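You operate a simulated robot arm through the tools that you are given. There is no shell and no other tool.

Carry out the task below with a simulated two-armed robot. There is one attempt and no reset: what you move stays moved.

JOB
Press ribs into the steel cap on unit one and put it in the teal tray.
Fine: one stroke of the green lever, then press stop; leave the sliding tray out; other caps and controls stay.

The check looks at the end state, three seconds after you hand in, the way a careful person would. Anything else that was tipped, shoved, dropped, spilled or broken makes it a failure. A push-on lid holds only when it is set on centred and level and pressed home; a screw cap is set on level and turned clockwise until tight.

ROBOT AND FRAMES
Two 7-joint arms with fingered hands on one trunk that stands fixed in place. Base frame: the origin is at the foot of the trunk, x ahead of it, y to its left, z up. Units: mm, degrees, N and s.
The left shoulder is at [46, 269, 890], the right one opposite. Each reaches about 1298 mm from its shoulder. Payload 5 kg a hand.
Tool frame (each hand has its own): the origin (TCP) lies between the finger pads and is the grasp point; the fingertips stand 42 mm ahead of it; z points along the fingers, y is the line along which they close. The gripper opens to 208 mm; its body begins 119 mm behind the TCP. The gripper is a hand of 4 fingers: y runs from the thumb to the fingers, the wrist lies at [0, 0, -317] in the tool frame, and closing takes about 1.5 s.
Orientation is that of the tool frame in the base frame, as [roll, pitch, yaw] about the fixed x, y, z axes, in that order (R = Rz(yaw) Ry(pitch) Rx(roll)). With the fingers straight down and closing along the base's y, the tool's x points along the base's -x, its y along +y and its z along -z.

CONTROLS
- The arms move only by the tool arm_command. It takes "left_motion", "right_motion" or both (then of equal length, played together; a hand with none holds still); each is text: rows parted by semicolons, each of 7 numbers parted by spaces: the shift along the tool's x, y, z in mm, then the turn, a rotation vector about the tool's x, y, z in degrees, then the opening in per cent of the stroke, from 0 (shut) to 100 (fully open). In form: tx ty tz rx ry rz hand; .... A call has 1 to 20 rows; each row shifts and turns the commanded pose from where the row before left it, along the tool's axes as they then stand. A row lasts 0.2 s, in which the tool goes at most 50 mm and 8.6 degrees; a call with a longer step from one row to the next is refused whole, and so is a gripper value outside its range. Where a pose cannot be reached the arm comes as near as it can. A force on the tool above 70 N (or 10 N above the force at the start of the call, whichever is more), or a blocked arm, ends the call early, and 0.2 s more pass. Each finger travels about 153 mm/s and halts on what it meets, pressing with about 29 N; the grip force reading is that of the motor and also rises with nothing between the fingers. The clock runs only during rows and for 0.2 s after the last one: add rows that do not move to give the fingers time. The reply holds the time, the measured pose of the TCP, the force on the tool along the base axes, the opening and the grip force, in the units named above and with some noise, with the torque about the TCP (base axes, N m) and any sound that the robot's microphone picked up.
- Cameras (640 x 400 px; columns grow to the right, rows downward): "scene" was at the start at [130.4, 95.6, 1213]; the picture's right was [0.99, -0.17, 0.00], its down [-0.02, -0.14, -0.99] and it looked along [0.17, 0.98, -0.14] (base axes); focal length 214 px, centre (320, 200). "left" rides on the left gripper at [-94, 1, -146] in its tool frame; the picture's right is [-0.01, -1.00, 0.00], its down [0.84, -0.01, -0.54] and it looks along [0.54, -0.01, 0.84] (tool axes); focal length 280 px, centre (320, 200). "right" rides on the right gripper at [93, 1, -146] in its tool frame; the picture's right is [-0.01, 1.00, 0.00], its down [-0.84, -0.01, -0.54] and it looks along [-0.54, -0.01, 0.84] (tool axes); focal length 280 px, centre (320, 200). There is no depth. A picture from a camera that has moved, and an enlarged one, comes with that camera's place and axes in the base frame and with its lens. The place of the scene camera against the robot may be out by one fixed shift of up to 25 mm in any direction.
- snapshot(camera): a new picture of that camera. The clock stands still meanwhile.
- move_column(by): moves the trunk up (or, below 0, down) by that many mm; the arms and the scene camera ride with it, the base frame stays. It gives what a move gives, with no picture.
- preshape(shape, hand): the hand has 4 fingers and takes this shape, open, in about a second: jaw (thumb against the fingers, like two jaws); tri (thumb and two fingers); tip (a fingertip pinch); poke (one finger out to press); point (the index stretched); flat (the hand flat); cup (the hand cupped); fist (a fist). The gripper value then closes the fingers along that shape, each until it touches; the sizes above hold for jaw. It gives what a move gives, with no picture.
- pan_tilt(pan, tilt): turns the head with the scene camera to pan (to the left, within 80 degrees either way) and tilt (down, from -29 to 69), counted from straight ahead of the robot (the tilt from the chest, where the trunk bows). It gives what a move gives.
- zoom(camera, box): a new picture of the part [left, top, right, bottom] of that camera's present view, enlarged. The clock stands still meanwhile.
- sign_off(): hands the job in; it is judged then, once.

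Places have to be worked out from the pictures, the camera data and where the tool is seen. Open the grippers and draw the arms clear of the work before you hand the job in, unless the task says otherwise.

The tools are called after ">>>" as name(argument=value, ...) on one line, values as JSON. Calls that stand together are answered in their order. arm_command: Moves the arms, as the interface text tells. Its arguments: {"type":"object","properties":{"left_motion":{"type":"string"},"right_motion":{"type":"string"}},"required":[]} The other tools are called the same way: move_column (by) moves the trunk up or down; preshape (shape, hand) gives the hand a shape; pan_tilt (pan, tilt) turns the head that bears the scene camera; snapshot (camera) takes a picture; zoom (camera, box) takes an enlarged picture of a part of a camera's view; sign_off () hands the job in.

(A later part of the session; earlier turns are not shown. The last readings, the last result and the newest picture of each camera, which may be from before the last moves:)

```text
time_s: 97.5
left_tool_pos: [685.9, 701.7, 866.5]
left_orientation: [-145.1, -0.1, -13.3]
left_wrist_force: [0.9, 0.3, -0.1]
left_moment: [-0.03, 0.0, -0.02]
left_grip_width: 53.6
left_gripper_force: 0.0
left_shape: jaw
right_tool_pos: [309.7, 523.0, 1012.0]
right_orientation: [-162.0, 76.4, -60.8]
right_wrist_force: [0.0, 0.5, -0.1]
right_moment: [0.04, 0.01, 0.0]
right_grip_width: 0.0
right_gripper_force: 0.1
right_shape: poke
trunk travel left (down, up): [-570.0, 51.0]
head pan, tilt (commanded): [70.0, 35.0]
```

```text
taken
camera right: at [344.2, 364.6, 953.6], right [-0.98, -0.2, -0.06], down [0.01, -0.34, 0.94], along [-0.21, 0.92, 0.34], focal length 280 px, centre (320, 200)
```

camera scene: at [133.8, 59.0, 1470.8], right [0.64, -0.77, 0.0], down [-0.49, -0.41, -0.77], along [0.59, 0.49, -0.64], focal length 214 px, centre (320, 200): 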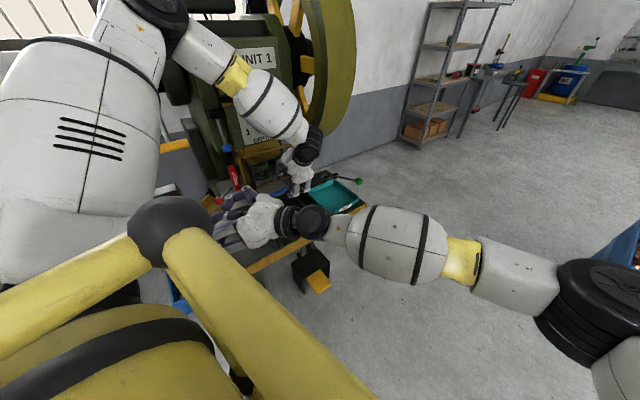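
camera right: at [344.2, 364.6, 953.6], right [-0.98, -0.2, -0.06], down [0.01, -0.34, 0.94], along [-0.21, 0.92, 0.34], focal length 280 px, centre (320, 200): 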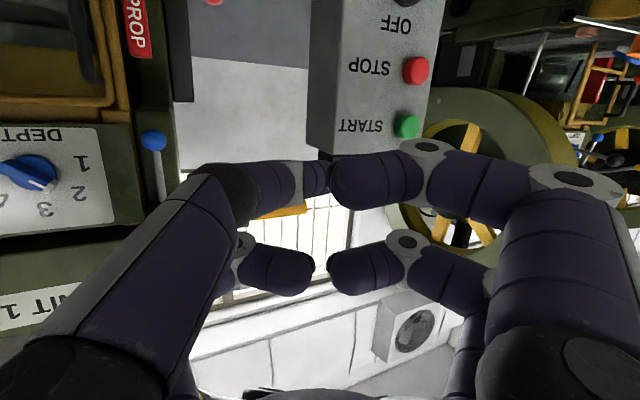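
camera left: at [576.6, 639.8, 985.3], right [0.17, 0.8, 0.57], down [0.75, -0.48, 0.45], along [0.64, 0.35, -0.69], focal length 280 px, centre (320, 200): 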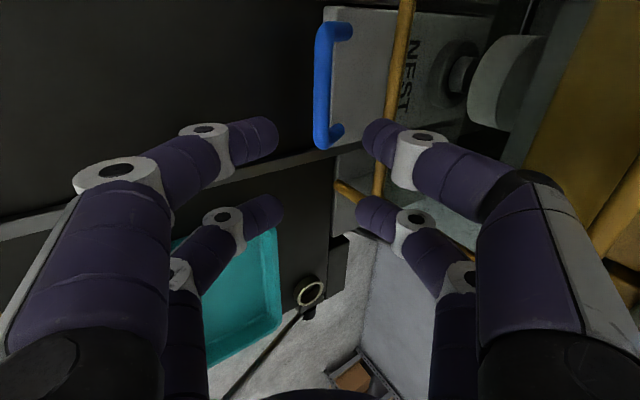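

Heading is now about 100°. I'll move toward the pre-press point in front of START in steps and watch for reach flags.

>>> arm_command(right_motion="-4.4 27 29.6 0 0 0 100; -4.4 27 29.6 0 0 0 100; -4.4 27 29.6 0 0 0 100; 0 0 0 0 0 0 100")

>>> snapshot(camera="right")

>>> snapshot(camera="scene")

```text
time_s: 98.8
left_tool_pos: [687.0, 700.6, 868.0]
left_orientation: [-145.1, 0.0, -13.4]
left_wrist_force: [0.0, 0.2, -0.1]
left_moment: [0.07, 0.07, 0.07]
left_grip_width: 53.6
left_gripper_force: 0.1
left_shape: jaw
right_tool_pos: [316.4, 568.2, 1007.8]
right_orientation: [-159.5, 76.7, -64.9]
right_wrist_force: [0.6, -0.9, 0.1]
right_moment: [0.05, 0.05, 0.06]
right_grip_width: 0.0
right_gripper_force: 0.0
right_shape: poke
trunk travel left (down, up): [-570.0, 51.0]
head pan, tilt (commanded): [70.0, 35.0]
stopped in row 4 (right hand): the arm was blocked; the commanded pose is now the measured one
```

```text
taken
camera right: at [334.2, 407.0, 947.7], right [-0.99, -0.09, -0.07], down [-0.03, -0.35, 0.94], along [-0.11, 0.93, 0.34], focal length 280 px, centre (320, 200)
```

right: 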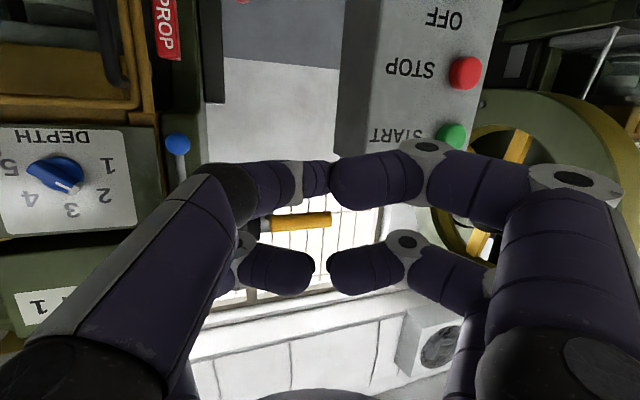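

```text
taken
camera scene: at [100.1, 86.8, 1478.2], right [0.94, -0.34, 0.0], down [-0.2, -0.54, -0.82], along [0.28, 0.77, -0.57], focal length 214 px, centre (320, 200)
```

scene: 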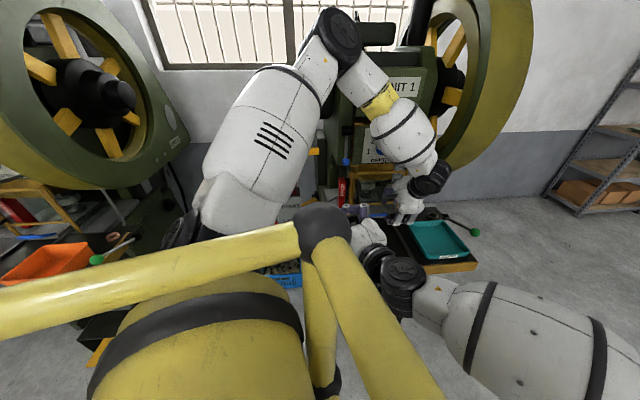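

I suspect a wrist singularity: the hand is nearly in line with the forearm. I'll back off, then pitch the hand upward past horizontal to about +20° so the wrist is well bent, and re-approach from slightly below.

>>> arm_command(right_motion="0 0 -40 0 0 0 100; 0 0 -40 0 0 0 100; 0 0 -40 0 0 0 100; 0 0 -40 0 0 0 100; 0 0 0 0 0 0 100")

>>> arm_command(right_motion="0 0 0 0 -6 0 100; 0 0 0 0 -6 0 100; 0 0 0 0 -6 0 100; 0 0 0 0 -6 0 100; 0 0 0 0 -6 0 100; 0 0 0 0 0 0 100")

>>> snapshot(camera="right")

>>> snapshot(camera="scene")

```text
time_s: 100.0
left_tool_pos: [684.2, 702.5, 866.5]
left_orientation: [-145.1, 0.0, -13.3]
left_wrist_force: [-0.1, 1.1, 0.0]
left_moment: [0.0, -0.02, -0.07]
left_grip_width: 53.8
left_gripper_force: 0.1
left_shape: jaw
right_tool_pos: [320.7, 416.5, 1041.3]
right_orientation: [-159.4, 76.6, -64.0]
right_wrist_force: [-0.4, 0.5, 0.6]
right_moment: [0.03, 0.01, 0.02]
right_grip_width: 0.1
right_gripper_force: 0.0
right_shape: poke
trunk travel left (down, up): [-570.0, 51.0]
head pan, tilt (commanded): [70.0, 35.0]
```

```text
time_s: 101.3
left_tool_pos: [686.1, 700.7, 866.2]
left_orientation: [-145.1, -0.2, -13.3]
left_wrist_force: [0.1, -0.9, 0.0]
left_moment: [-0.02, 0.0, 0.03]
left_grip_width: 53.8
left_gripper_force: 0.2
left_shape: jaw
right_tool_pos: [321.2, 415.7, 1041.8]
right_orientation: [-15.5, 71.9, 81.1]
right_wrist_force: [0.3, 0.9, -0.7]
right_moment: [0.01, 0.01, -0.02]
right_grip_width: 0.1
right_gripper_force: 0.1
right_shape: poke
trunk travel left (down, up): [-570.0, 51.0]
head pan, tilt (commanded): [70.0, 35.0]
```

```text
taken
camera right: at [341.4, 305.6, 909.4], right [-0.99, -0.1, -0.07], down [0.04, -0.77, 0.64], along [-0.12, 0.63, 0.76], focal length 280 px, centre (320, 200)
```

right: 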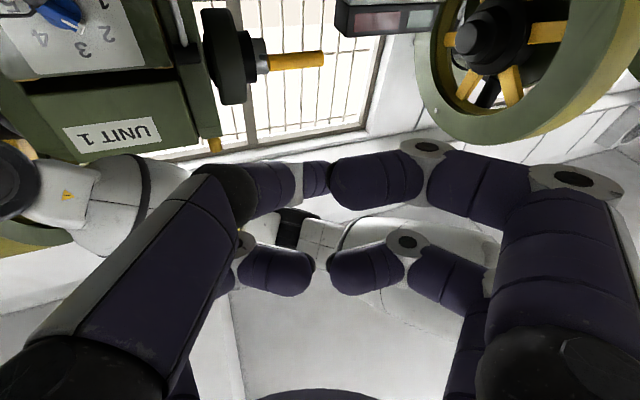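

```text
taken
camera scene: at [98.8, 87.1, 1478.4], right [0.94, -0.34, 0.0], down [-0.2, -0.54, -0.82], along [0.28, 0.77, -0.57], focal length 214 px, centre (320, 200)
```

scene: 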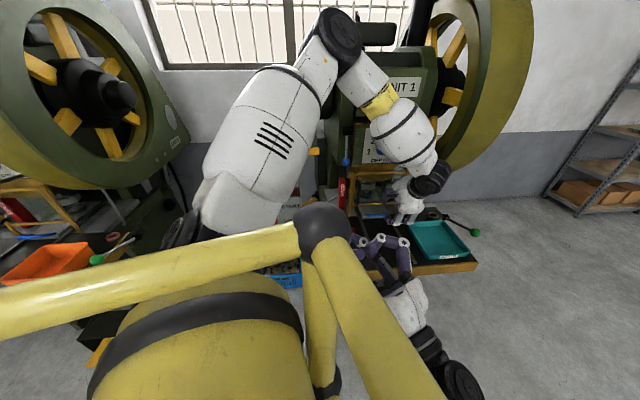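

The upward pitch works with no limit flags. I'll swing the heading slightly left and move halfway to the pre-press point.

>>> arm_command(right_motion="0 0 0 -6.5 0 0 100; 0 0 0 -6.5 0 0 100; 16.4 11.8 30.4 0 0 0 100; 16.4 11.8 30.4 0 0 0 100; 16.4 11.8 30.4 0 0 0 100; 16.4 11.8 30.4 0 0 0 100; 0 0 0 0 0 0 100")

>>> snapshot(camera="right")

>>> snapshot(camera="scene")

```text
time_s: 103.0
left_tool_pos: [685.1, 699.9, 866.1]
left_orientation: [-145.1, -0.1, -13.3]
left_wrist_force: [0.1, 0.0, 0.8]
left_moment: [0.01, 0.03, -0.01]
left_grip_width: 53.9
left_gripper_force: 0.1
left_shape: jaw
right_tool_pos: [238.3, 528.9, 1004.6]
right_orientation: [-28.5, 72.0, 81.0]
right_wrist_force: [0.0, -0.1, -0.6]
right_moment: [-0.01, 0.01, -0.02]
right_grip_width: 0.2
right_gripper_force: 0.1
right_shape: poke
trunk travel left (down, up): [-570.0, 51.0]
head pan, tilt (commanded): [70.0, 35.0]
```

```text
taken
camera right: at [290.8, 426.2, 875.9], right [-0.94, -0.31, -0.13], down [0.15, -0.74, 0.66], along [-0.3, 0.6, 0.74], focal length 280 px, centre (320, 200)
```

right: 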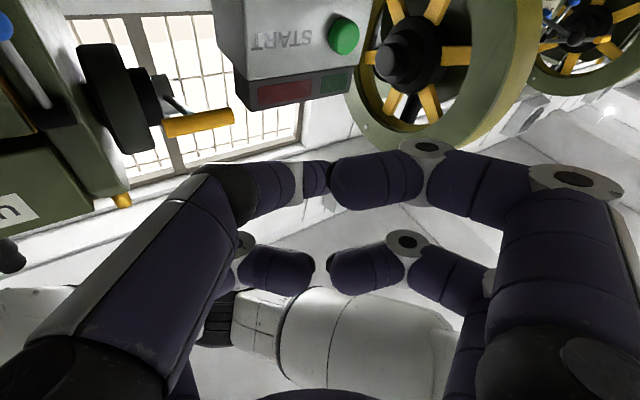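

```text
taken
camera scene: at [98.8, 87.1, 1478.3], right [0.94, -0.34, 0.0], down [-0.2, -0.54, -0.82], along [0.28, 0.77, -0.57], focal length 214 px, centre (320, 200)
```

scene: 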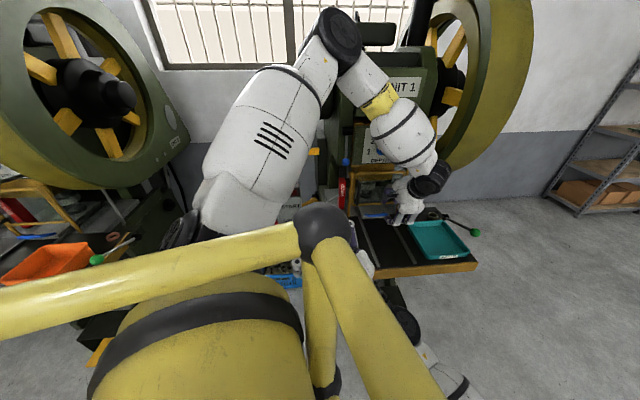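

START triangulates precisely to (148.2, 727.7, 980.8) and STOP to (148.3, 727.7, 911.5). I'll move the fingertip to 45 mm in front of START.

>>> arm_command(right_motion="16.3 11.7 30.9 0 0 0 100; 16.3 11.7 30.9 0 0 0 100; 16.3 11.7 30.9 0 0 0 100; 16.3 11.7 30.9 0 0 0 100; 0 0 0 0 0 0 100")

>>> snapshot(camera="right")

>>> zoom(camera="scene", box=[220, 160, 380, 290])

```text
time_s: 104.3
left_tool_pos: [686.1, 701.6, 866.9]
left_orientation: [-145.0, -0.1, -13.3]
left_wrist_force: [1.1, -0.8, 0.5]
left_moment: [0.04, 0.02, 0.03]
left_grip_width: 53.8
left_gripper_force: 0.1
left_shape: jaw
right_tool_pos: [232.3, 600.6, 894.3]
right_orientation: [-35.6, 76.6, 70.2]
right_wrist_force: [0.5, 0.8, 0.1]
right_moment: [0.01, -0.03, 0.02]
right_grip_width: 0.0
right_gripper_force: 0.1
right_shape: poke
right hand out of reach, approached as far as the arm can: row 4
trunk travel left (down, up): [-570.0, 51.0]
head pan, tilt (commanded): [70.0, 35.0]
stopped in row 5 (right hand): the arm was blocked; the commanded pose is now the measured one
```

```text
taken
camera right: at [279.5, 482.8, 774.6], right [-0.96, -0.26, -0.12], down [0.1, -0.69, 0.72], along [-0.27, 0.68, 0.68], focal length 280 px, centre (320, 200)
```

right: 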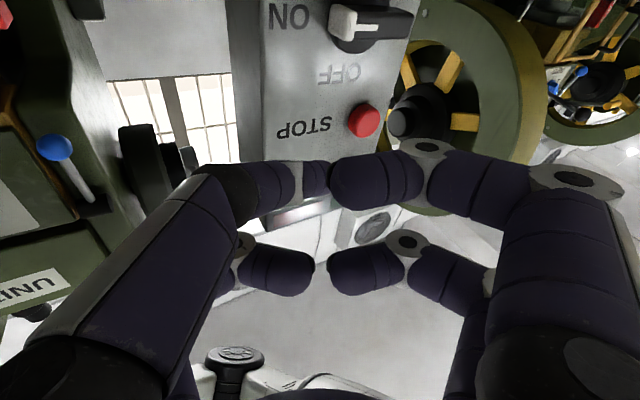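

```text
3.08 times, centred on (300, 225) of scene
camera zoom: at [99.3, 86.8, 1478.3], right [0.94, -0.34, 0.0], down [-0.2, -0.54, -0.82], along [0.28, 0.77, -0.57], focal length 660 px, centre (382, 123)
```

zoom: 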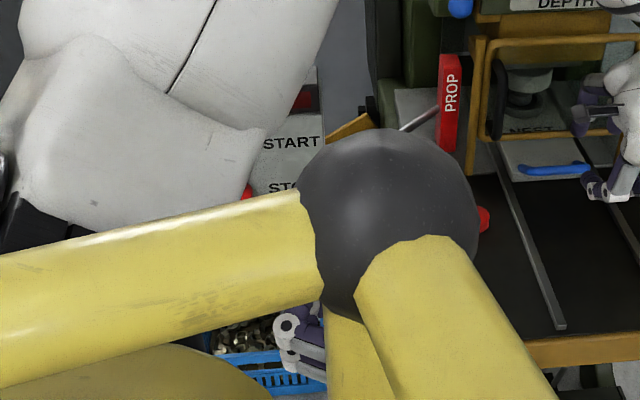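

The right arm can't quite reach the panel (joint limits around there), and its fallback dropped the hand 100 mm, so I'll stop using it for this. I'll withdraw it safely and use the left arm with a lower trunk instead.

>>> arm_command(right_motion="0 0 -30 0 0 0 100; 0 0 -40 0 0 0 100; 0 0 -40 0 0 0 100; 0 0 -40 0 0 0 100; 0 0 -40 0 0 0 100; 0 0 0 0 0 0 100")

>>> arm_command(right_motion="0 0 0 0 7.5 0 100; 0 0 0 0 7.5 0 100; 0 0 0 0 7.5 0 100; 0 0 0 0 7.5 0 100; 0 0 0 0 7.5 0 100; 0 0 0 0 7.5 0 100; 0 0 0 0 7.5 0 100; 0 0 0 0 7.5 0 100; 0 0 0 0 7.5 0 100; 0 0 0 0 7.5 0 100; 0 0 0 0 0 0 100")

>>> snapshot(camera="scene")

```text
time_s: 105.8
left_tool_pos: [684.7, 701.8, 866.7]
left_orientation: [-145.1, -0.1, -13.3]
left_wrist_force: [0.5, 0.2, 0.1]
left_moment: [0.04, -0.01, -0.01]
left_grip_width: 53.7
left_gripper_force: 0.1
left_shape: jaw
right_tool_pos: [285.3, 422.7, 858.8]
right_orientation: [-35.4, 76.6, 70.6]
right_wrist_force: [0.4, 0.3, -0.3]
right_moment: [-0.01, -0.02, 0.01]
right_grip_width: 0.2
right_gripper_force: 0.0
right_shape: poke
trunk travel left (down, up): [-570.0, 51.0]
head pan, tilt (commanded): [70.0, 35.0]
```

```text
time_s: 107.7
left_tool_pos: [684.5, 703.3, 864.9]
left_orientation: [-145.1, 0.1, -13.2]
left_wrist_force: [0.1, 0.1, -0.5]
left_moment: [0.01, -0.02, 0.01]
left_grip_width: 53.6
left_gripper_force: 0.0
left_shape: jaw
right_tool_pos: [386.3, 410.9, 904.5]
right_orientation: [-165.4, 45.1, -71.8]
right_wrist_force: [1.2, -0.3, -0.2]
right_moment: [0.0, 0.02, 0.12]
right_grip_width: 0.0
right_gripper_force: 0.1
right_shape: poke
right hand out of reach, approached as far as the arm can: row 9
trunk travel left (down, up): [-570.0, 51.0]
head pan, tilt (commanded): [70.0, 35.0]
stopped in row 9 (right hand): the arm was blocked; the commanded pose is now the measured one
```

```text
taken
camera scene: at [100.0, 87.4, 1478.1], right [0.94, -0.34, 0.0], down [-0.2, -0.54, -0.82], along [0.28, 0.77, -0.57], focal length 214 px, centre (320, 200)
```

scene: 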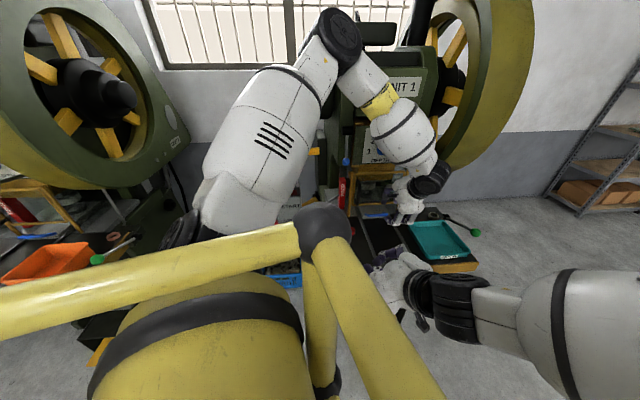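

The right hand is at a 45° pitch now. I'll pull it straight back and up, away from the work.

>>> arm_command(right_motion="0 0 -40 0 0 0 100; 0 0 -40 0 0 0 100; 0 0 -40 0 0 0 100; 0 0 -40 0 0 0 100; 0 0 -40 0 0 0 100; 0 0 -40 0 0 0 100; 0 0 0 0 7 0 100; 0 0 0 0 7 0 100; 0 0 0 0 7 0 100; 0 0 0 0 7 0 100; 0 0 0 0 0 0 100")

>>> snapshot(camera="scene")

>>> snapshot(camera="right")

```text
time_s: 110.1
left_tool_pos: [685.3, 703.2, 865.3]
left_orientation: [-145.1, 0.0, -13.3]
left_wrist_force: [-1.0, 0.0, 1.1]
left_moment: [0.03, -0.01, 0.02]
left_grip_width: 54.0
left_gripper_force: 0.0
left_shape: jaw
right_tool_pos: [380.4, 236.1, 1072.7]
right_orientation: [-169.3, 18.1, -79.2]
right_wrist_force: [0.0, 0.7, -0.5]
right_moment: [-0.04, 0.01, 0.02]
right_grip_width: 0.0
right_gripper_force: 0.0
right_shape: poke
trunk travel left (down, up): [-570.0, 51.0]
head pan, tilt (commanded): [70.0, 35.0]
```

```text
taken
camera scene: at [99.3, 87.7, 1478.2], right [0.94, -0.34, 0.0], down [-0.2, -0.54, -0.82], along [0.28, 0.77, -0.57], focal length 214 px, centre (320, 200)
```

scene: 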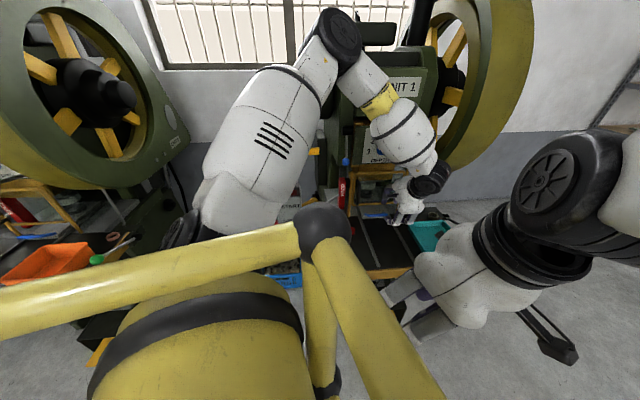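

```text
taken
camera right: at [377.5, 100.0, 1180.1], right [-0.98, -0.11, -0.17], down [-0.21, 0.61, 0.77], along [0.02, 0.79, -0.62], focal length 280 px, centre (320, 200)
```

right: 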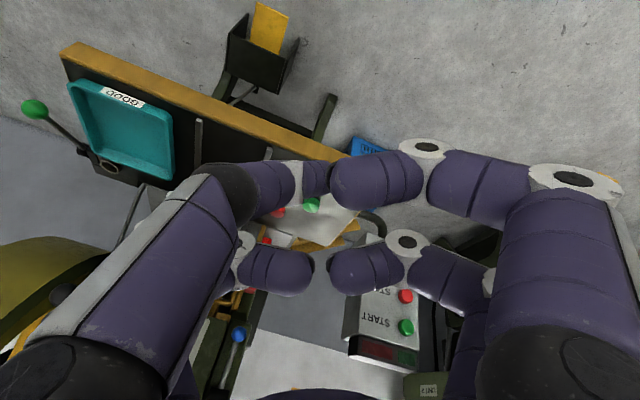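

The right hand is parked clear, and its camera can now watch the panel. Next I'll retreat the left hand from the handle, level it, raise it, and then lower the trunk back by 300 mm.

>>> arm_command(left_motion="0 0 -40 0 0 0 26; 0 0 -40 0 0 0 26; 0 0 0 -7 0 0 26; 0 0 0 -7 0 0 26; 0 0 0 -7 0 0 26; 0 0 0 -7 0 0 26; 0 0 0 -7 0 0 26; 0 10 -40 0 0 0 20; 0 10 -40 0 0 0 14; 0 10 -40 0 0 0 8; 0 10 -40 0 0 0 0; -10 10 -40 0 0 0 0; -10 10 -40 0 0 0 0; -10 10 -40 0 0 0 0; 0 0 0 0 0 0 0")

>>> snapshot(camera="scene")

```text
time_s: 113.3
left_tool_pos: [632.8, 599.6, 1210.4]
left_orientation: [179.9, 0.0, -13.3]
left_wrist_force: [0.3, 0.0, -0.4]
left_moment: [-0.07, 0.07, 0.02]
left_grip_width: 0.0
left_gripper_force: 29.1
left_shape: jaw
right_tool_pos: [381.5, 236.0, 1072.3]
right_orientation: [-169.2, 18.2, -79.1]
right_wrist_force: [1.2, 0.2, 0.6]
right_moment: [-0.04, 0.06, 0.03]
right_grip_width: 0.3
right_gripper_force: 0.1
right_shape: poke
trunk travel left (down, up): [-570.0, 51.0]
head pan, tilt (commanded): [70.0, 35.0]
```

```text
taken
camera scene: at [100.2, 87.8, 1478.0], right [0.94, -0.34, 0.0], down [-0.2, -0.54, -0.82], along [0.28, 0.77, -0.57], focal length 214 px, centre (320, 200)
```

scene: 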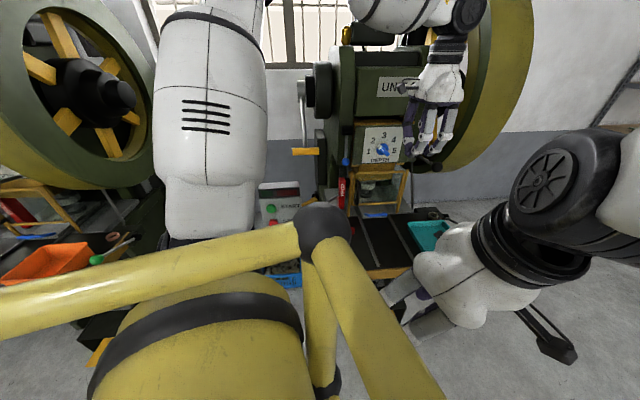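

Lowering the trunk 300 mm; the left hand will end at about z 910, well above the table.

>>> move_column(by=-300)

>>> pan_tilt(pan=78, tilt=20)

>>> snapshot(camera="scene")

>>> snapshot(camera="right")

```text
time_s: 116.3
left_tool_pos: [629.4, 596.3, 911.3]
left_orientation: [179.9, -0.2, -13.4]
left_wrist_force: [-0.6, 0.2, 0.2]
left_moment: [0.01, -0.03, -0.03]
left_grip_width: 0.2
left_gripper_force: 28.9
left_shape: jaw
right_tool_pos: [377.5, 236.3, 769.0]
right_orientation: [-169.3, 17.6, -78.9]
right_wrist_force: [-1.3, 0.4, -0.1]
right_moment: [0.01, -0.03, 0.01]
right_grip_width: 0.0
right_gripper_force: 0.1
right_shape: poke
trunk travel left (down, up): [-270.0, 351.0]
head pan, tilt (commanded): [70.0, 35.0]
```

```text
time_s: 117.1
left_tool_pos: [630.5, 597.3, 911.7]
left_orientation: [179.9, -0.1, -13.2]
left_wrist_force: [0.1, 0.6, 0.3]
left_moment: [-0.01, -0.03, 0.01]
left_grip_width: 0.1
left_gripper_force: 29.5
left_shape: jaw
right_tool_pos: [376.7, 236.1, 767.2]
right_orientation: [-169.4, 17.7, -79.0]
right_wrist_force: [-0.3, -0.4, 0.6]
right_moment: [0.01, 0.02, -0.03]
right_grip_width: 0.1
right_gripper_force: 0.0
right_shape: poke
trunk travel left (down, up): [-270.0, 351.0]
head pan, tilt (commanded): [78.0, 20.0]
```

```text
taken
camera scene: at [134.1, 95.4, 1193.8], right [0.98, -0.21, 0.0], down [-0.07, -0.34, -0.94], along [0.2, 0.92, -0.34], focal length 214 px, centre (320, 200)
```

scene: 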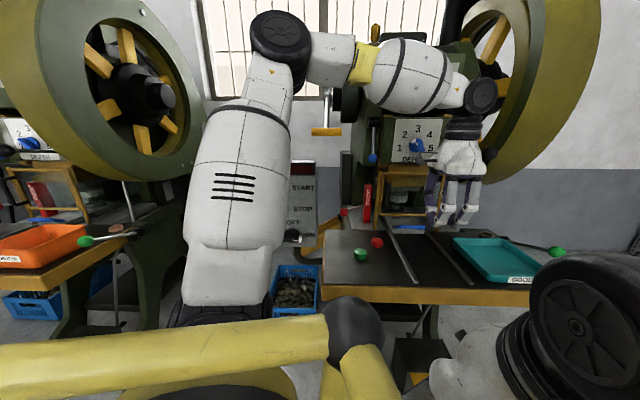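

```text
taken
camera right: at [374.7, 100.8, 876.3], right [-0.98, -0.12, -0.17], down [-0.21, 0.61, 0.76], along [0.02, 0.78, -0.62], focal length 280 px, centre (320, 200)
```

right: 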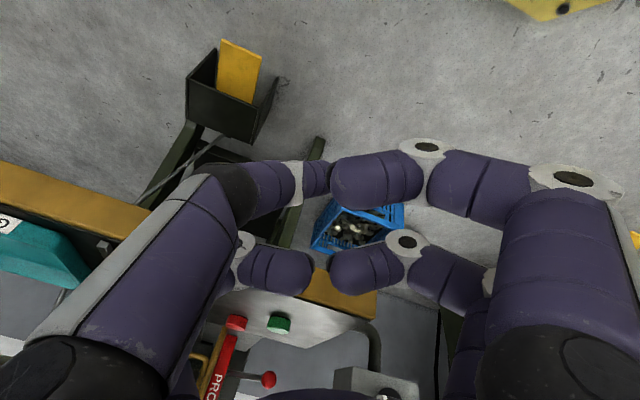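

I'll bring the left hand to open air in front of and above the panel, about (200, 560, 1150), to test the orientations I need for pressing.

>>> arm_command(left_motion="-20 11.2 -40 0 0 0 0; -30 11.2 -35 0 0 0 0; -35 11.2 -30 0 0 0 0; -36 11.2 -25 0 0 0 0; -36 11.2 -20 0 0 0 0; -36 11.2 -15 0 0 0 0; -36 11.2 -15 0 0 0 0; -36 11.2 -15 0 0 0 0; -36 11.2 -15 0 0 0 0; -36 11.2 -10 0 0 0 0; -36 11.2 -10 0 0 0 0; -37 11.2 -9 0 0 0 0; 0 0 0 0 0 0 0")

>>> snapshot(camera="scene")

>>> snapshot(camera="left")

```text
time_s: 119.9
left_tool_pos: [202.3, 561.3, 1150.2]
left_orientation: [180.0, -0.1, -13.3]
left_wrist_force: [-1.6, -0.4, 0.4]
left_moment: [0.01, -0.08, -0.02]
left_grip_width: 0.1
left_gripper_force: 29.0
left_shape: jaw
right_tool_pos: [377.9, 235.8, 767.2]
right_orientation: [-169.2, 17.5, -79.0]
right_wrist_force: [0.0, 1.6, 0.6]
right_moment: [0.0, -0.05, -0.04]
right_grip_width: 0.1
right_gripper_force: 0.1
right_shape: poke
trunk travel left (down, up): [-270.0, 351.0]
head pan, tilt (commanded): [78.0, 20.0]
```

```text
taken
camera scene: at [133.7, 95.4, 1193.8], right [0.98, -0.21, 0.0], down [-0.07, -0.33, -0.94], along [0.2, 0.92, -0.34], focal length 214 px, centre (320, 200)
```

scene: 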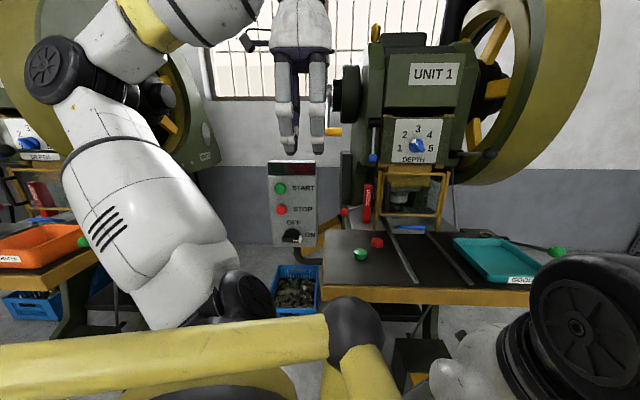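

```text
taken
camera left: at [111.1, 580.1, 1295.8], right [0.22, 0.98, 0.0], down [0.82, -0.18, 0.54], along [0.53, -0.12, -0.84], focal length 280 px, centre (320, 200)
```

left: 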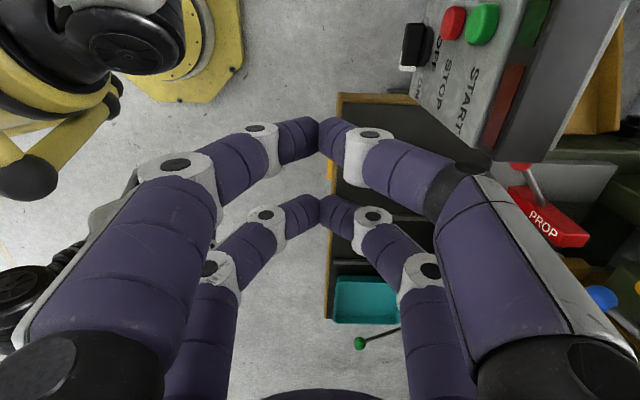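

The panel is in full view now. I'll test rotating the left hand here toward yaw ≈ 69 so its slim far side faces the panel.

>>> arm_command(left_motion="0 0 0 0 0 -8.2 0; 0 0 0 0 0 -8.2 0; 0 0 0 0 0 -8.2 0; 0 0 0 0 0 -8.2 0; 0 0 0 0 0 -8.2 0; 0 0 0 0 0 -8.2 0; 0 0 0 0 0 -8.2 0; 0 0 0 0 0 -8.2 0; 0 0 0 0 0 -8.2 0; 0 0 0 0 0 -8.2 0; 0 0 0 0 0 0 0")

>>> snapshot(camera="left")

>>> snapshot(camera="scene")

```text
time_s: 122.3
left_tool_pos: [199.8, 560.5, 1149.7]
left_orientation: [179.8, 0.0, 68.8]
left_wrist_force: [-0.8, 0.3, 0.9]
left_moment: [-0.01, 0.04, -0.01]
left_grip_width: 0.0
left_gripper_force: 28.8
left_shape: jaw
right_tool_pos: [377.7, 235.3, 767.7]
right_orientation: [-169.4, 17.6, -79.0]
right_wrist_force: [0.9, -0.7, 0.4]
right_moment: [-0.01, -0.04, 0.0]
right_grip_width: 0.1
right_gripper_force: 0.0
right_shape: poke
trunk travel left (down, up): [-270.0, 351.0]
head pan, tilt (commanded): [78.0, 20.0]
```

```text
taken
camera left: at [167.9, 472.9, 1296.7], right [-0.94, 0.35, 0.0], down [0.29, 0.79, 0.54], along [0.19, 0.5, -0.84], focal length 280 px, centre (320, 200)
```

left: 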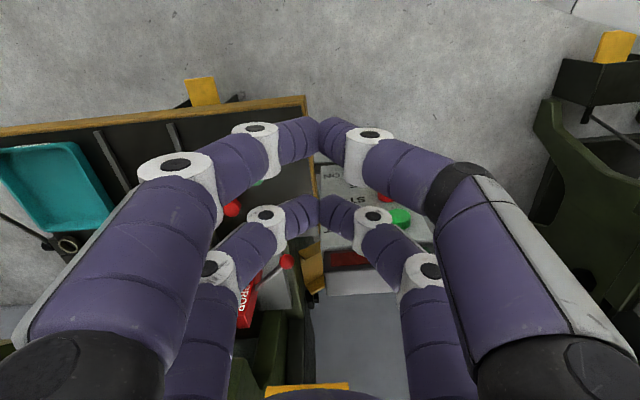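

```text
taken
camera scene: at [134.0, 95.4, 1193.9], right [0.98, -0.21, 0.0], down [-0.07, -0.33, -0.94], along [0.2, 0.92, -0.34], focal length 214 px, centre (320, 200)
```

scene: 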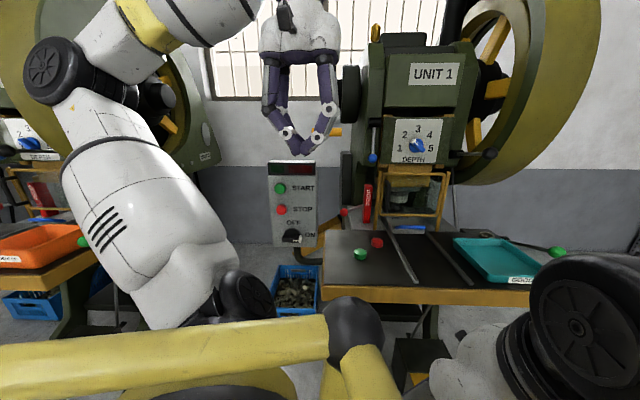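

Yaw 68.8 is reachable here. I'll test tilting the fingers forward 42° in the same place.

>>> arm_command(left_motion="0 0 0 0 7 0 0; 0 0 0 0 7 0 0; 0 0 0 0 7 0 0; 0 0 0 0 7 0 0; 0 0 0 0 7 0 0; 0 0 0 0 7 0 0; 0 0 0 0 0 0 0")

>>> snapshot(camera="left")

>>> snapshot(camera="scene")

```text
time_s: 123.9
left_tool_pos: [190.6, 608.5, 1163.3]
left_orientation: [-180.0, -41.9, 68.3]
left_wrist_force: [-0.9, -0.3, 0.6]
left_moment: [0.03, 0.0, -0.02]
left_grip_width: 0.0
left_gripper_force: 29.5
left_shape: jaw
left hand out of reach, approached as far as the arm can: row 2, 3, 4, 5, 6
right_tool_pos: [378.0, 235.2, 767.6]
right_orientation: [-169.3, 17.6, -79.0]
right_wrist_force: [-0.9, 0.0, 1.2]
right_moment: [0.06, -0.02, -0.02]
right_grip_width: 0.0
right_gripper_force: 0.0
right_shape: poke
trunk travel left (down, up): [-270.0, 351.0]
head pan, tilt (commanded): [78.0, 20.0]
```

```text
taken
camera left: at [129.5, 452.2, 1210.1], right [-0.93, 0.36, -0.01], down [0.09, 0.25, 0.96], along [0.35, 0.9, -0.27], focal length 280 px, centre (320, 200)
```

left: 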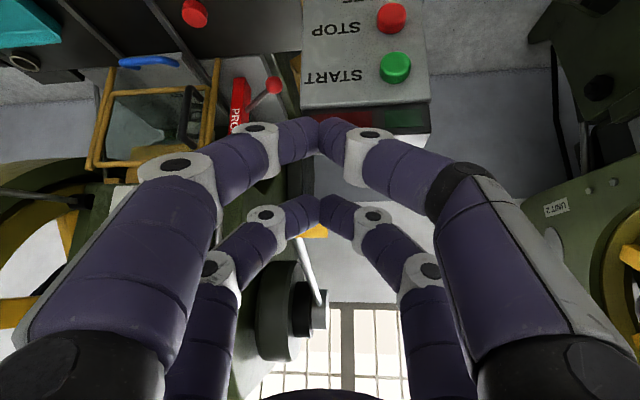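

```text
taken
camera scene: at [133.8, 95.3, 1193.9], right [0.98, -0.21, 0.0], down [-0.07, -0.33, -0.94], along [0.2, 0.92, -0.34], focal length 214 px, centre (320, 200)
```

scene: 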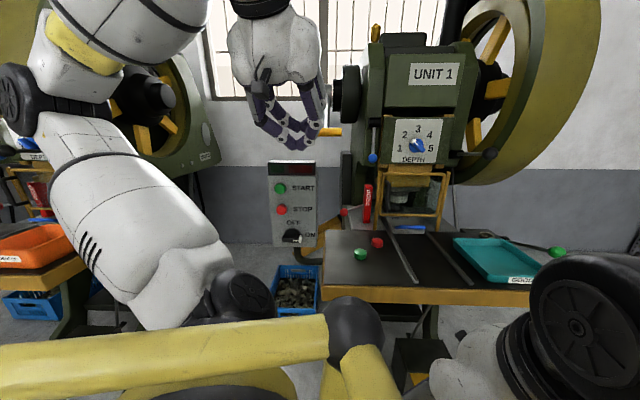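

Both the yaw and the 42° tilt are achievable; the arm was just too folded at this height. Lowering the trunk 240 mm will give it room, and the hand stays about 70 mm in front of the panel.

>>> move_column(by=-240)

>>> snapshot(camera="left")

>>> snapshot(camera="scene")

```text
time_s: 126.4
left_tool_pos: [273.0, 608.5, 900.1]
left_orientation: [-168.7, -37.9, 61.5]
left_wrist_force: [-0.7, -0.7, -0.5]
left_moment: [-0.02, -0.04, -0.03]
left_grip_width: 0.0
left_gripper_force: 28.9
left_shape: jaw
right_tool_pos: [453.5, 213.1, 505.2]
right_orientation: [-169.5, 15.8, -86.5]
right_wrist_force: [-0.3, -0.6, 1.0]
right_moment: [-0.03, -0.03, 0.01]
right_grip_width: 0.1
right_gripper_force: 0.1
right_shape: poke
trunk travel left (down, up): [-30.0, 591.0]
head pan, tilt (commanded): [78.0, 20.0]
```

```text
taken
camera left: at [222.5, 451.6, 955.1], right [-0.92, 0.35, 0.15], down [0.24, 0.25, 0.94], along [0.29, 0.9, -0.32], focal length 280 px, centre (320, 200)
```

left: 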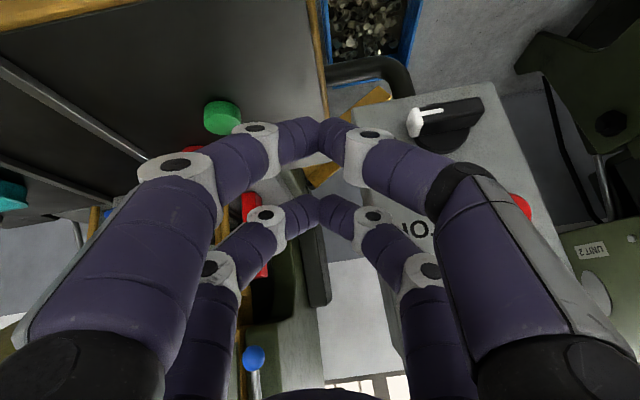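

```text
taken
camera scene: at [272.7, 93.3, 903.7], right [0.97, -0.24, 0.0], down [-0.11, -0.44, -0.89], along [0.21, 0.87, -0.45], focal length 214 px, centre (320, 200)
```

scene: 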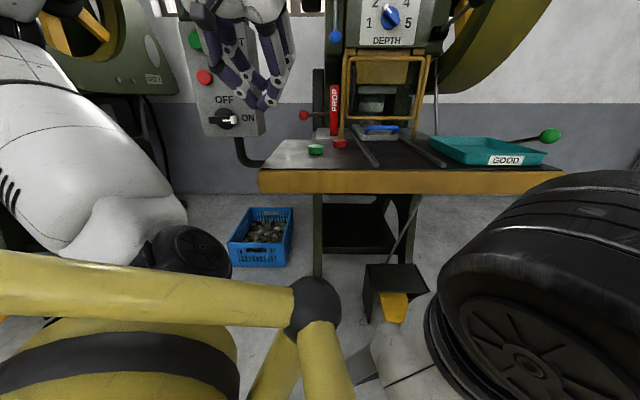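

Lowering made the chest lean forward, so the hand moved to (273, 608, 900); the tip is still about 50 mm clear of the panel. I'll align the hand to the panel normal and move to 40 mm in front of START.

>>> arm_command(left_motion="0 0 0 0.8 2.75 -7.6 0; 0 0 0 0.8 2.75 -7.6 0; 10.8 -30.4 -10.8 0 0 0 0; 10.8 -30.4 -10.8 0 0 0 0; 0 0 0 0 0 0 0")

>>> snapshot(camera="left")

>>> snapshot(camera="scene")

```text
time_s: 127.0
left_tool_pos: [259.4, 669.7, 936.0]
left_orientation: [-178.7, -43.8, 76.3]
left_wrist_force: [13.3, -52.0, 2.4]
left_moment: [0.94, 0.14, -0.34]
left_grip_width: 0.0
left_gripper_force: 29.0
left_shape: jaw
left hand out of reach, approached as far as the arm can: row 1, 2, 3
right_tool_pos: [454.6, 211.8, 508.6]
right_orientation: [-169.4, 16.1, -86.7]
right_wrist_force: [0.0, -0.1, 0.9]
right_moment: [0.01, -0.03, 0.0]
right_grip_width: 0.1
right_gripper_force: 0.0
right_shape: poke
trunk travel left (down, up): [-30.0, 591.0]
head pan, tilt (commanded): [78.0, 20.0]
stopped in row 3 (left hand): the force on the tool passed its limit at 113 N (the readings are from after the stop); the commanded pose is now the measured one
```

```text
taken
camera left: at [224.7, 504.8, 976.4], right [-0.98, 0.21, 0.01], down [0.06, 0.23, 0.97], along [0.2, 0.95, -0.24], focal length 280 px, centre (320, 200)
```

left: 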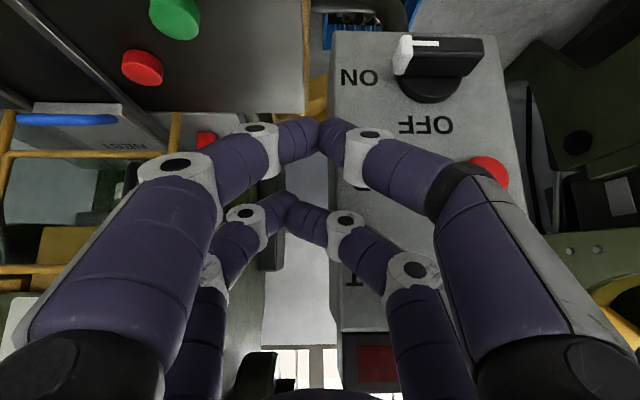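

```text
taken
camera scene: at [270.2, 92.6, 914.0], right [0.98, -0.21, 0.0], down [-0.08, -0.35, -0.93], along [0.2, 0.91, -0.36], focal length 214 px, centre (320, 200)
```

scene: 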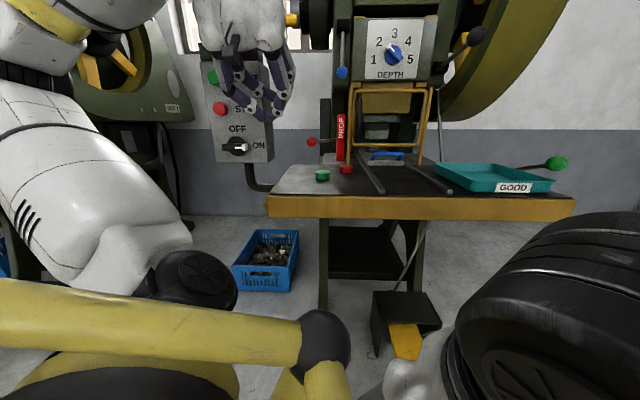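

The out-of-reach fallback swung the fingers into the panel's right edge at 113 N. I'm backing straight off immediately.

>>> arm_command(left_motion="-14 4.4 -13.5 0 0 0 0; -14 4.4 -13.5 0 0 0 0; -14 4.4 -13.5 0 0 0 0; 0 0 0 0 0 0 0")

>>> snapshot(camera="left")

>>> snapshot(camera="scene")

```text
time_s: 128.0
left_tool_pos: [257.4, 668.8, 934.6]
left_orientation: [-178.4, -43.8, 76.3]
left_wrist_force: [14.8, -28.5, 1.9]
left_moment: [0.54, 0.27, -0.52]
left_grip_width: 0.0
left_gripper_force: 28.4
left_shape: jaw
left hand out of reach, approached as far as the arm can: row 1, 2, 3
right_tool_pos: [453.7, 213.2, 504.4]
right_orientation: [-169.5, 15.9, -86.5]
right_wrist_force: [-0.1, -0.4, 0.6]
right_moment: [0.01, 0.0, -0.01]
right_grip_width: 0.0
right_gripper_force: 0.2
right_shape: poke
trunk travel left (down, up): [-30.0, 591.0]
head pan, tilt (commanded): [78.0, 20.0]
```

```text
taken
camera left: at [223.3, 503.9, 976.1], right [-0.98, 0.21, 0.01], down [0.06, 0.23, 0.97], along [0.2, 0.95, -0.24], focal length 280 px, centre (320, 200)
```

left: 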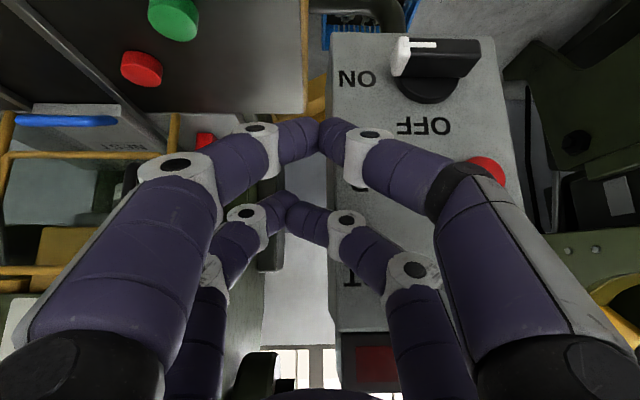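

```text
taken
camera scene: at [270.4, 94.4, 912.5], right [0.98, -0.2, 0.0], down [-0.07, -0.35, -0.93], along [0.19, 0.91, -0.36], focal length 214 px, centre (320, 200)
```

scene: 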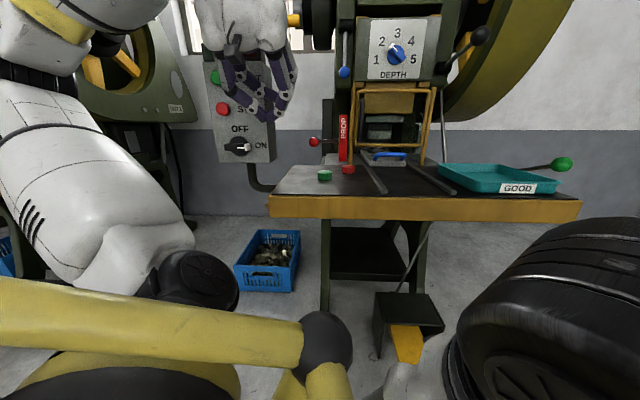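

The arm is at a folded limit in this tilt, so it couldn't back away. I'll reduce the tilt, which pulls the fingertips back, while sliding toward +x off the panel edge.

>>> arm_command(left_motion="-1 12 -1.3 0 -6 0 0; -1 12 -1.3 0 -6 0 0; -1 12 -1.3 0 -6 0 0; -1 12 -1.3 0 -6 0 0; 0 0 0 0 0 0 0")

>>> snapshot(camera="left")

>>> snapshot(camera="scene")

```text
time_s: 129.2
left_tool_pos: [304.7, 655.9, 932.3]
left_orientation: [-179.1, -19.7, 77.4]
left_wrist_force: [-0.4, 0.2, -0.5]
left_moment: [-0.01, 0.06, 0.03]
left_grip_width: 0.1
left_gripper_force: 29.0
left_shape: jaw
left hand out of reach, approached as far as the arm can: row 2
right_tool_pos: [453.5, 213.2, 504.0]
right_orientation: [-169.6, 15.7, -86.4]
right_wrist_force: [-0.3, -0.2, -0.6]
right_moment: [-0.01, 0.04, 0.01]
right_grip_width: 0.0
right_gripper_force: 0.0
right_shape: poke
trunk travel left (down, up): [-30.0, 591.0]
head pan, tilt (commanded): [78.0, 20.0]
```

```text
taken
camera left: at [278.8, 520.7, 1038.2], right [-0.98, 0.2, 0.01], down [0.13, 0.6, 0.79], along [0.15, 0.78, -0.61], focal length 280 px, centre (320, 200)
```

left: 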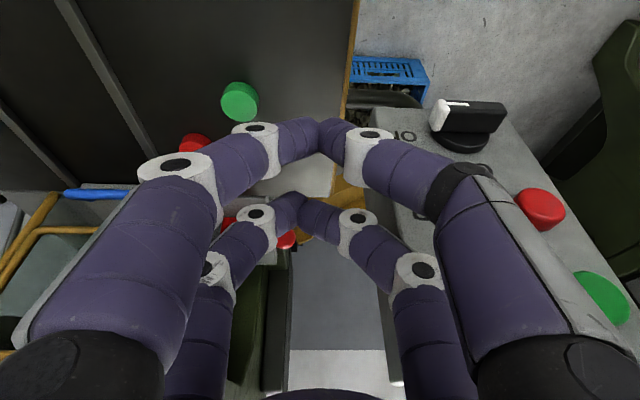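

```text
taken
camera scene: at [269.5, 95.6, 913.1], right [0.98, -0.19, 0.0], down [-0.07, -0.35, -0.94], along [0.18, 0.92, -0.35], focal length 214 px, centre (320, 200)
```

scene: 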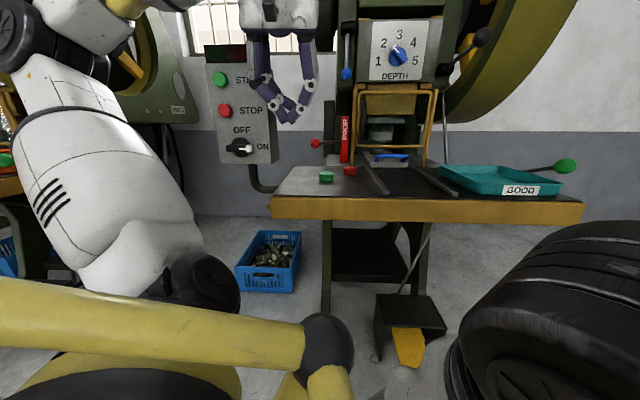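

Clear of contact, and the panel looks unmoved with the switch still ON. With yaw 77 and a 20° tilt, only the far fingertips lead toward the panel, with good margins at the lamp box. I'll back off and step sideways gradually, watching the reach flags.

>>> arm_command(left_motion="-12 2.7 -4.3 0 0 0 10; -12 2.7 -4.3 0 0 0 10; -3 -15 -1 0 0 0 10; -3 -15 -1 0 0 0 0; 0 0 0 0 0 0 0; 0 0 0 0 0 0 0")

>>> snapshot(camera="left")

```text
time_s: 130.6
left_tool_pos: [285.8, 653.7, 918.6]
left_orientation: [-179.2, -19.8, 77.3]
left_wrist_force: [-0.4, -0.2, 0.5]
left_moment: [0.02, 0.01, 0.02]
left_grip_width: 0.0
left_gripper_force: 29.7
left_shape: jaw
left hand out of reach, approached as far as the arm can: row 1, 2, 3, 4
right_tool_pos: [452.3, 212.9, 504.3]
right_orientation: [-169.7, 15.7, -86.4]
right_wrist_force: [0.3, -0.1, -0.1]
right_moment: [-0.02, 0.01, 0.01]
right_grip_width: 0.0
right_gripper_force: 0.0
right_shape: poke
trunk travel left (down, up): [-30.0, 591.0]
head pan, tilt (commanded): [78.0, 20.0]
```

```text
taken
camera left: at [260.2, 518.7, 1024.3], right [-0.98, 0.2, 0.01], down [0.13, 0.6, 0.79], along [0.15, 0.78, -0.61], focal length 280 px, centre (320, 200)
```

left: 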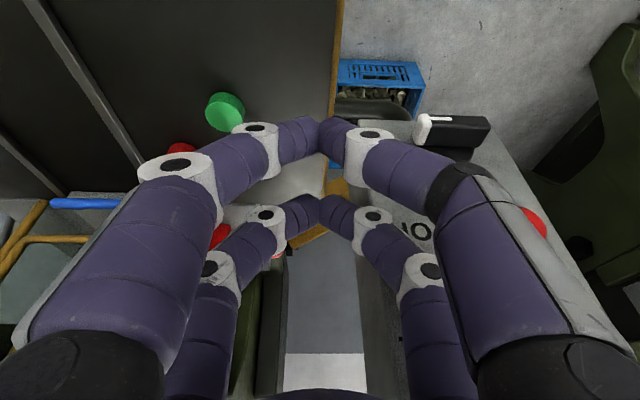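

Those rows were flagged, so this tilt needs the hand further forward at this trunk height. A 10–12° tilt still clears everything, so I'll raise the hand, reduce the tilt to about 10°, and bring the trunk back up 240 mm.

>>> arm_command(left_motion="11 -0.5 -31 0 -5 0 0; 6 0 -32 0 -5 0 0; 6 0 -32 0 0 0 0; 0 0 0 0 0 0 0")

>>> move_column(by=240)

>>> snapshot(camera="scene")

>>> snapshot(camera="left")

```text
time_s: 131.6
left_tool_pos: [339.7, 661.7, 942.3]
left_orientation: [-179.3, -9.8, 77.6]
left_wrist_force: [0.5, -0.4, 0.1]
left_moment: [0.02, 0.01, 0.01]
left_grip_width: 0.0
left_gripper_force: 28.9
left_shape: jaw
left hand out of reach, approached as far as the arm can: row 1, 2, 3
right_tool_pos: [452.3, 213.4, 504.5]
right_orientation: [-169.7, 15.7, -86.5]
right_wrist_force: [0.1, -0.4, 0.1]
right_moment: [0.01, 0.04, 0.01]
right_grip_width: 0.1
right_gripper_force: 0.0
right_shape: poke
trunk travel left (down, up): [-30.0, 591.0]
head pan, tilt (commanded): [78.0, 20.0]
```

```text
time_s: 134.1
left_tool_pos: [337.2, 661.6, 1181.8]
left_orientation: [-178.9, -9.7, 77.4]
left_wrist_force: [-0.5, 1.1, -0.4]
left_moment: [-0.03, 0.03, -0.03]
left_grip_width: 0.0
left_gripper_force: 28.6
left_shape: jaw
right_tool_pos: [452.4, 212.4, 743.0]
right_orientation: [-169.6, 15.6, -86.4]
right_wrist_force: [0.5, -0.6, 0.0]
right_moment: [0.02, 0.03, 0.04]
right_grip_width: 0.3
right_gripper_force: 0.0
right_shape: poke
trunk travel left (down, up): [-270.0, 351.0]
head pan, tilt (commanded): [78.0, 20.0]
```

```text
taken
camera scene: at [134.4, 95.4, 1193.6], right [0.98, -0.21, 0.0], down [-0.07, -0.33, -0.94], along [0.2, 0.92, -0.34], focal length 214 px, centre (320, 200)
```

scene: 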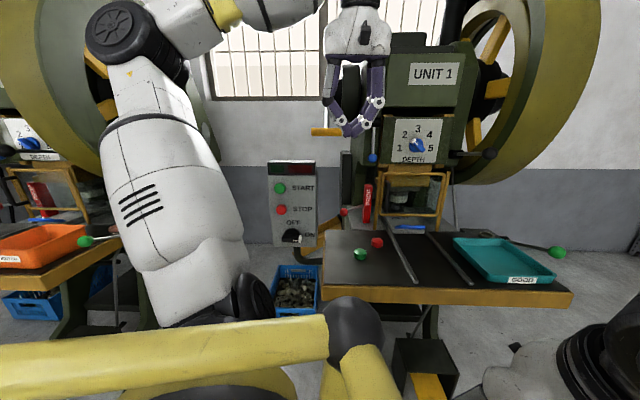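

```text
taken
camera left: at [317.5, 545.5, 1309.1], right [-0.98, 0.2, 0.02], down [0.16, 0.72, 0.67], along [0.12, 0.66, -0.74], focal length 280 px, centre (320, 200)
```

left: 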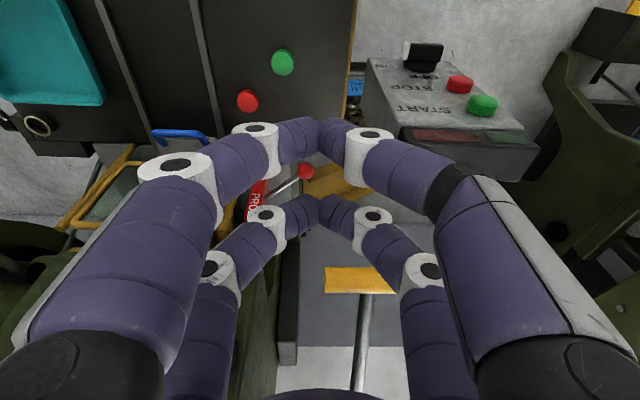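

The hand is free at yaw 77, tilt 10°, above the table. I'll move it left to directly in front of the panel, still above lamp-box height, and check the flags.

>>> arm_command(left_motion="-16.8 -30.4 -2.3 0 0 0 0; -16.8 -30.4 -2.3 0 0 0 0; -16.8 -30.4 -2.3 0 0 0 0; -16.8 -30.4 -2.3 0 0 0 0; -16.8 -30.4 -2.3 0 0 0 0; -16.8 -30.4 -2.3 0 0 0 0; 0 0 0 0 0 0 0")

>>> snapshot(camera="left")

>>> snapshot(camera="scene")

```text
time_s: 135.7
left_tool_pos: [182.5, 637.2, 1129.1]
left_orientation: [-179.1, -9.7, 77.3]
left_wrist_force: [0.1, 0.3, 0.2]
left_moment: [0.01, -0.09, 0.0]
left_grip_width: 0.1
left_gripper_force: 29.2
left_shape: jaw
left hand out of reach, approached as far as the arm can: row 3, 4, 5, 6
right_tool_pos: [450.9, 213.3, 743.7]
right_orientation: [-169.5, 15.7, -86.4]
right_wrist_force: [-0.7, -0.6, -0.5]
right_moment: [-0.04, -0.03, -0.01]
right_grip_width: 0.3
right_gripper_force: 0.0
right_shape: poke
trunk travel left (down, up): [-270.0, 351.0]
head pan, tilt (commanded): [78.0, 20.0]
```

```text
taken
camera left: at [160.8, 522.8, 1257.1], right [-0.98, 0.21, 0.01], down [0.16, 0.72, 0.67], along [0.13, 0.66, -0.74], focal length 280 px, centre (320, 200)
```

left: 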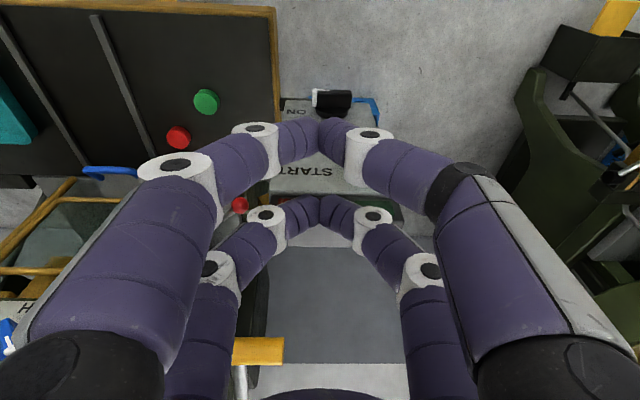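

```text
taken
camera scene: at [133.7, 95.4, 1193.9], right [0.98, -0.21, 0.0], down [-0.07, -0.33, -0.94], along [0.2, 0.92, -0.34], focal length 214 px, centre (320, 200)
```

scene: 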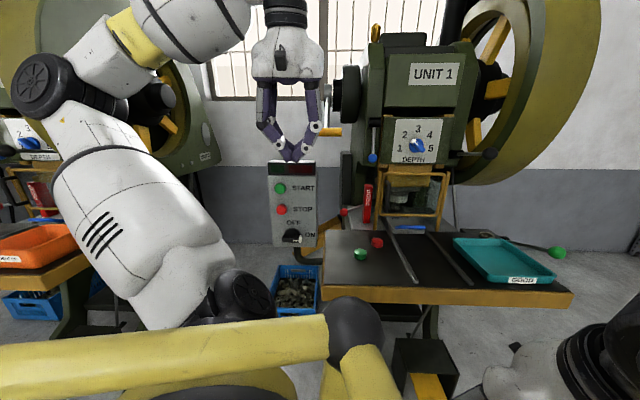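

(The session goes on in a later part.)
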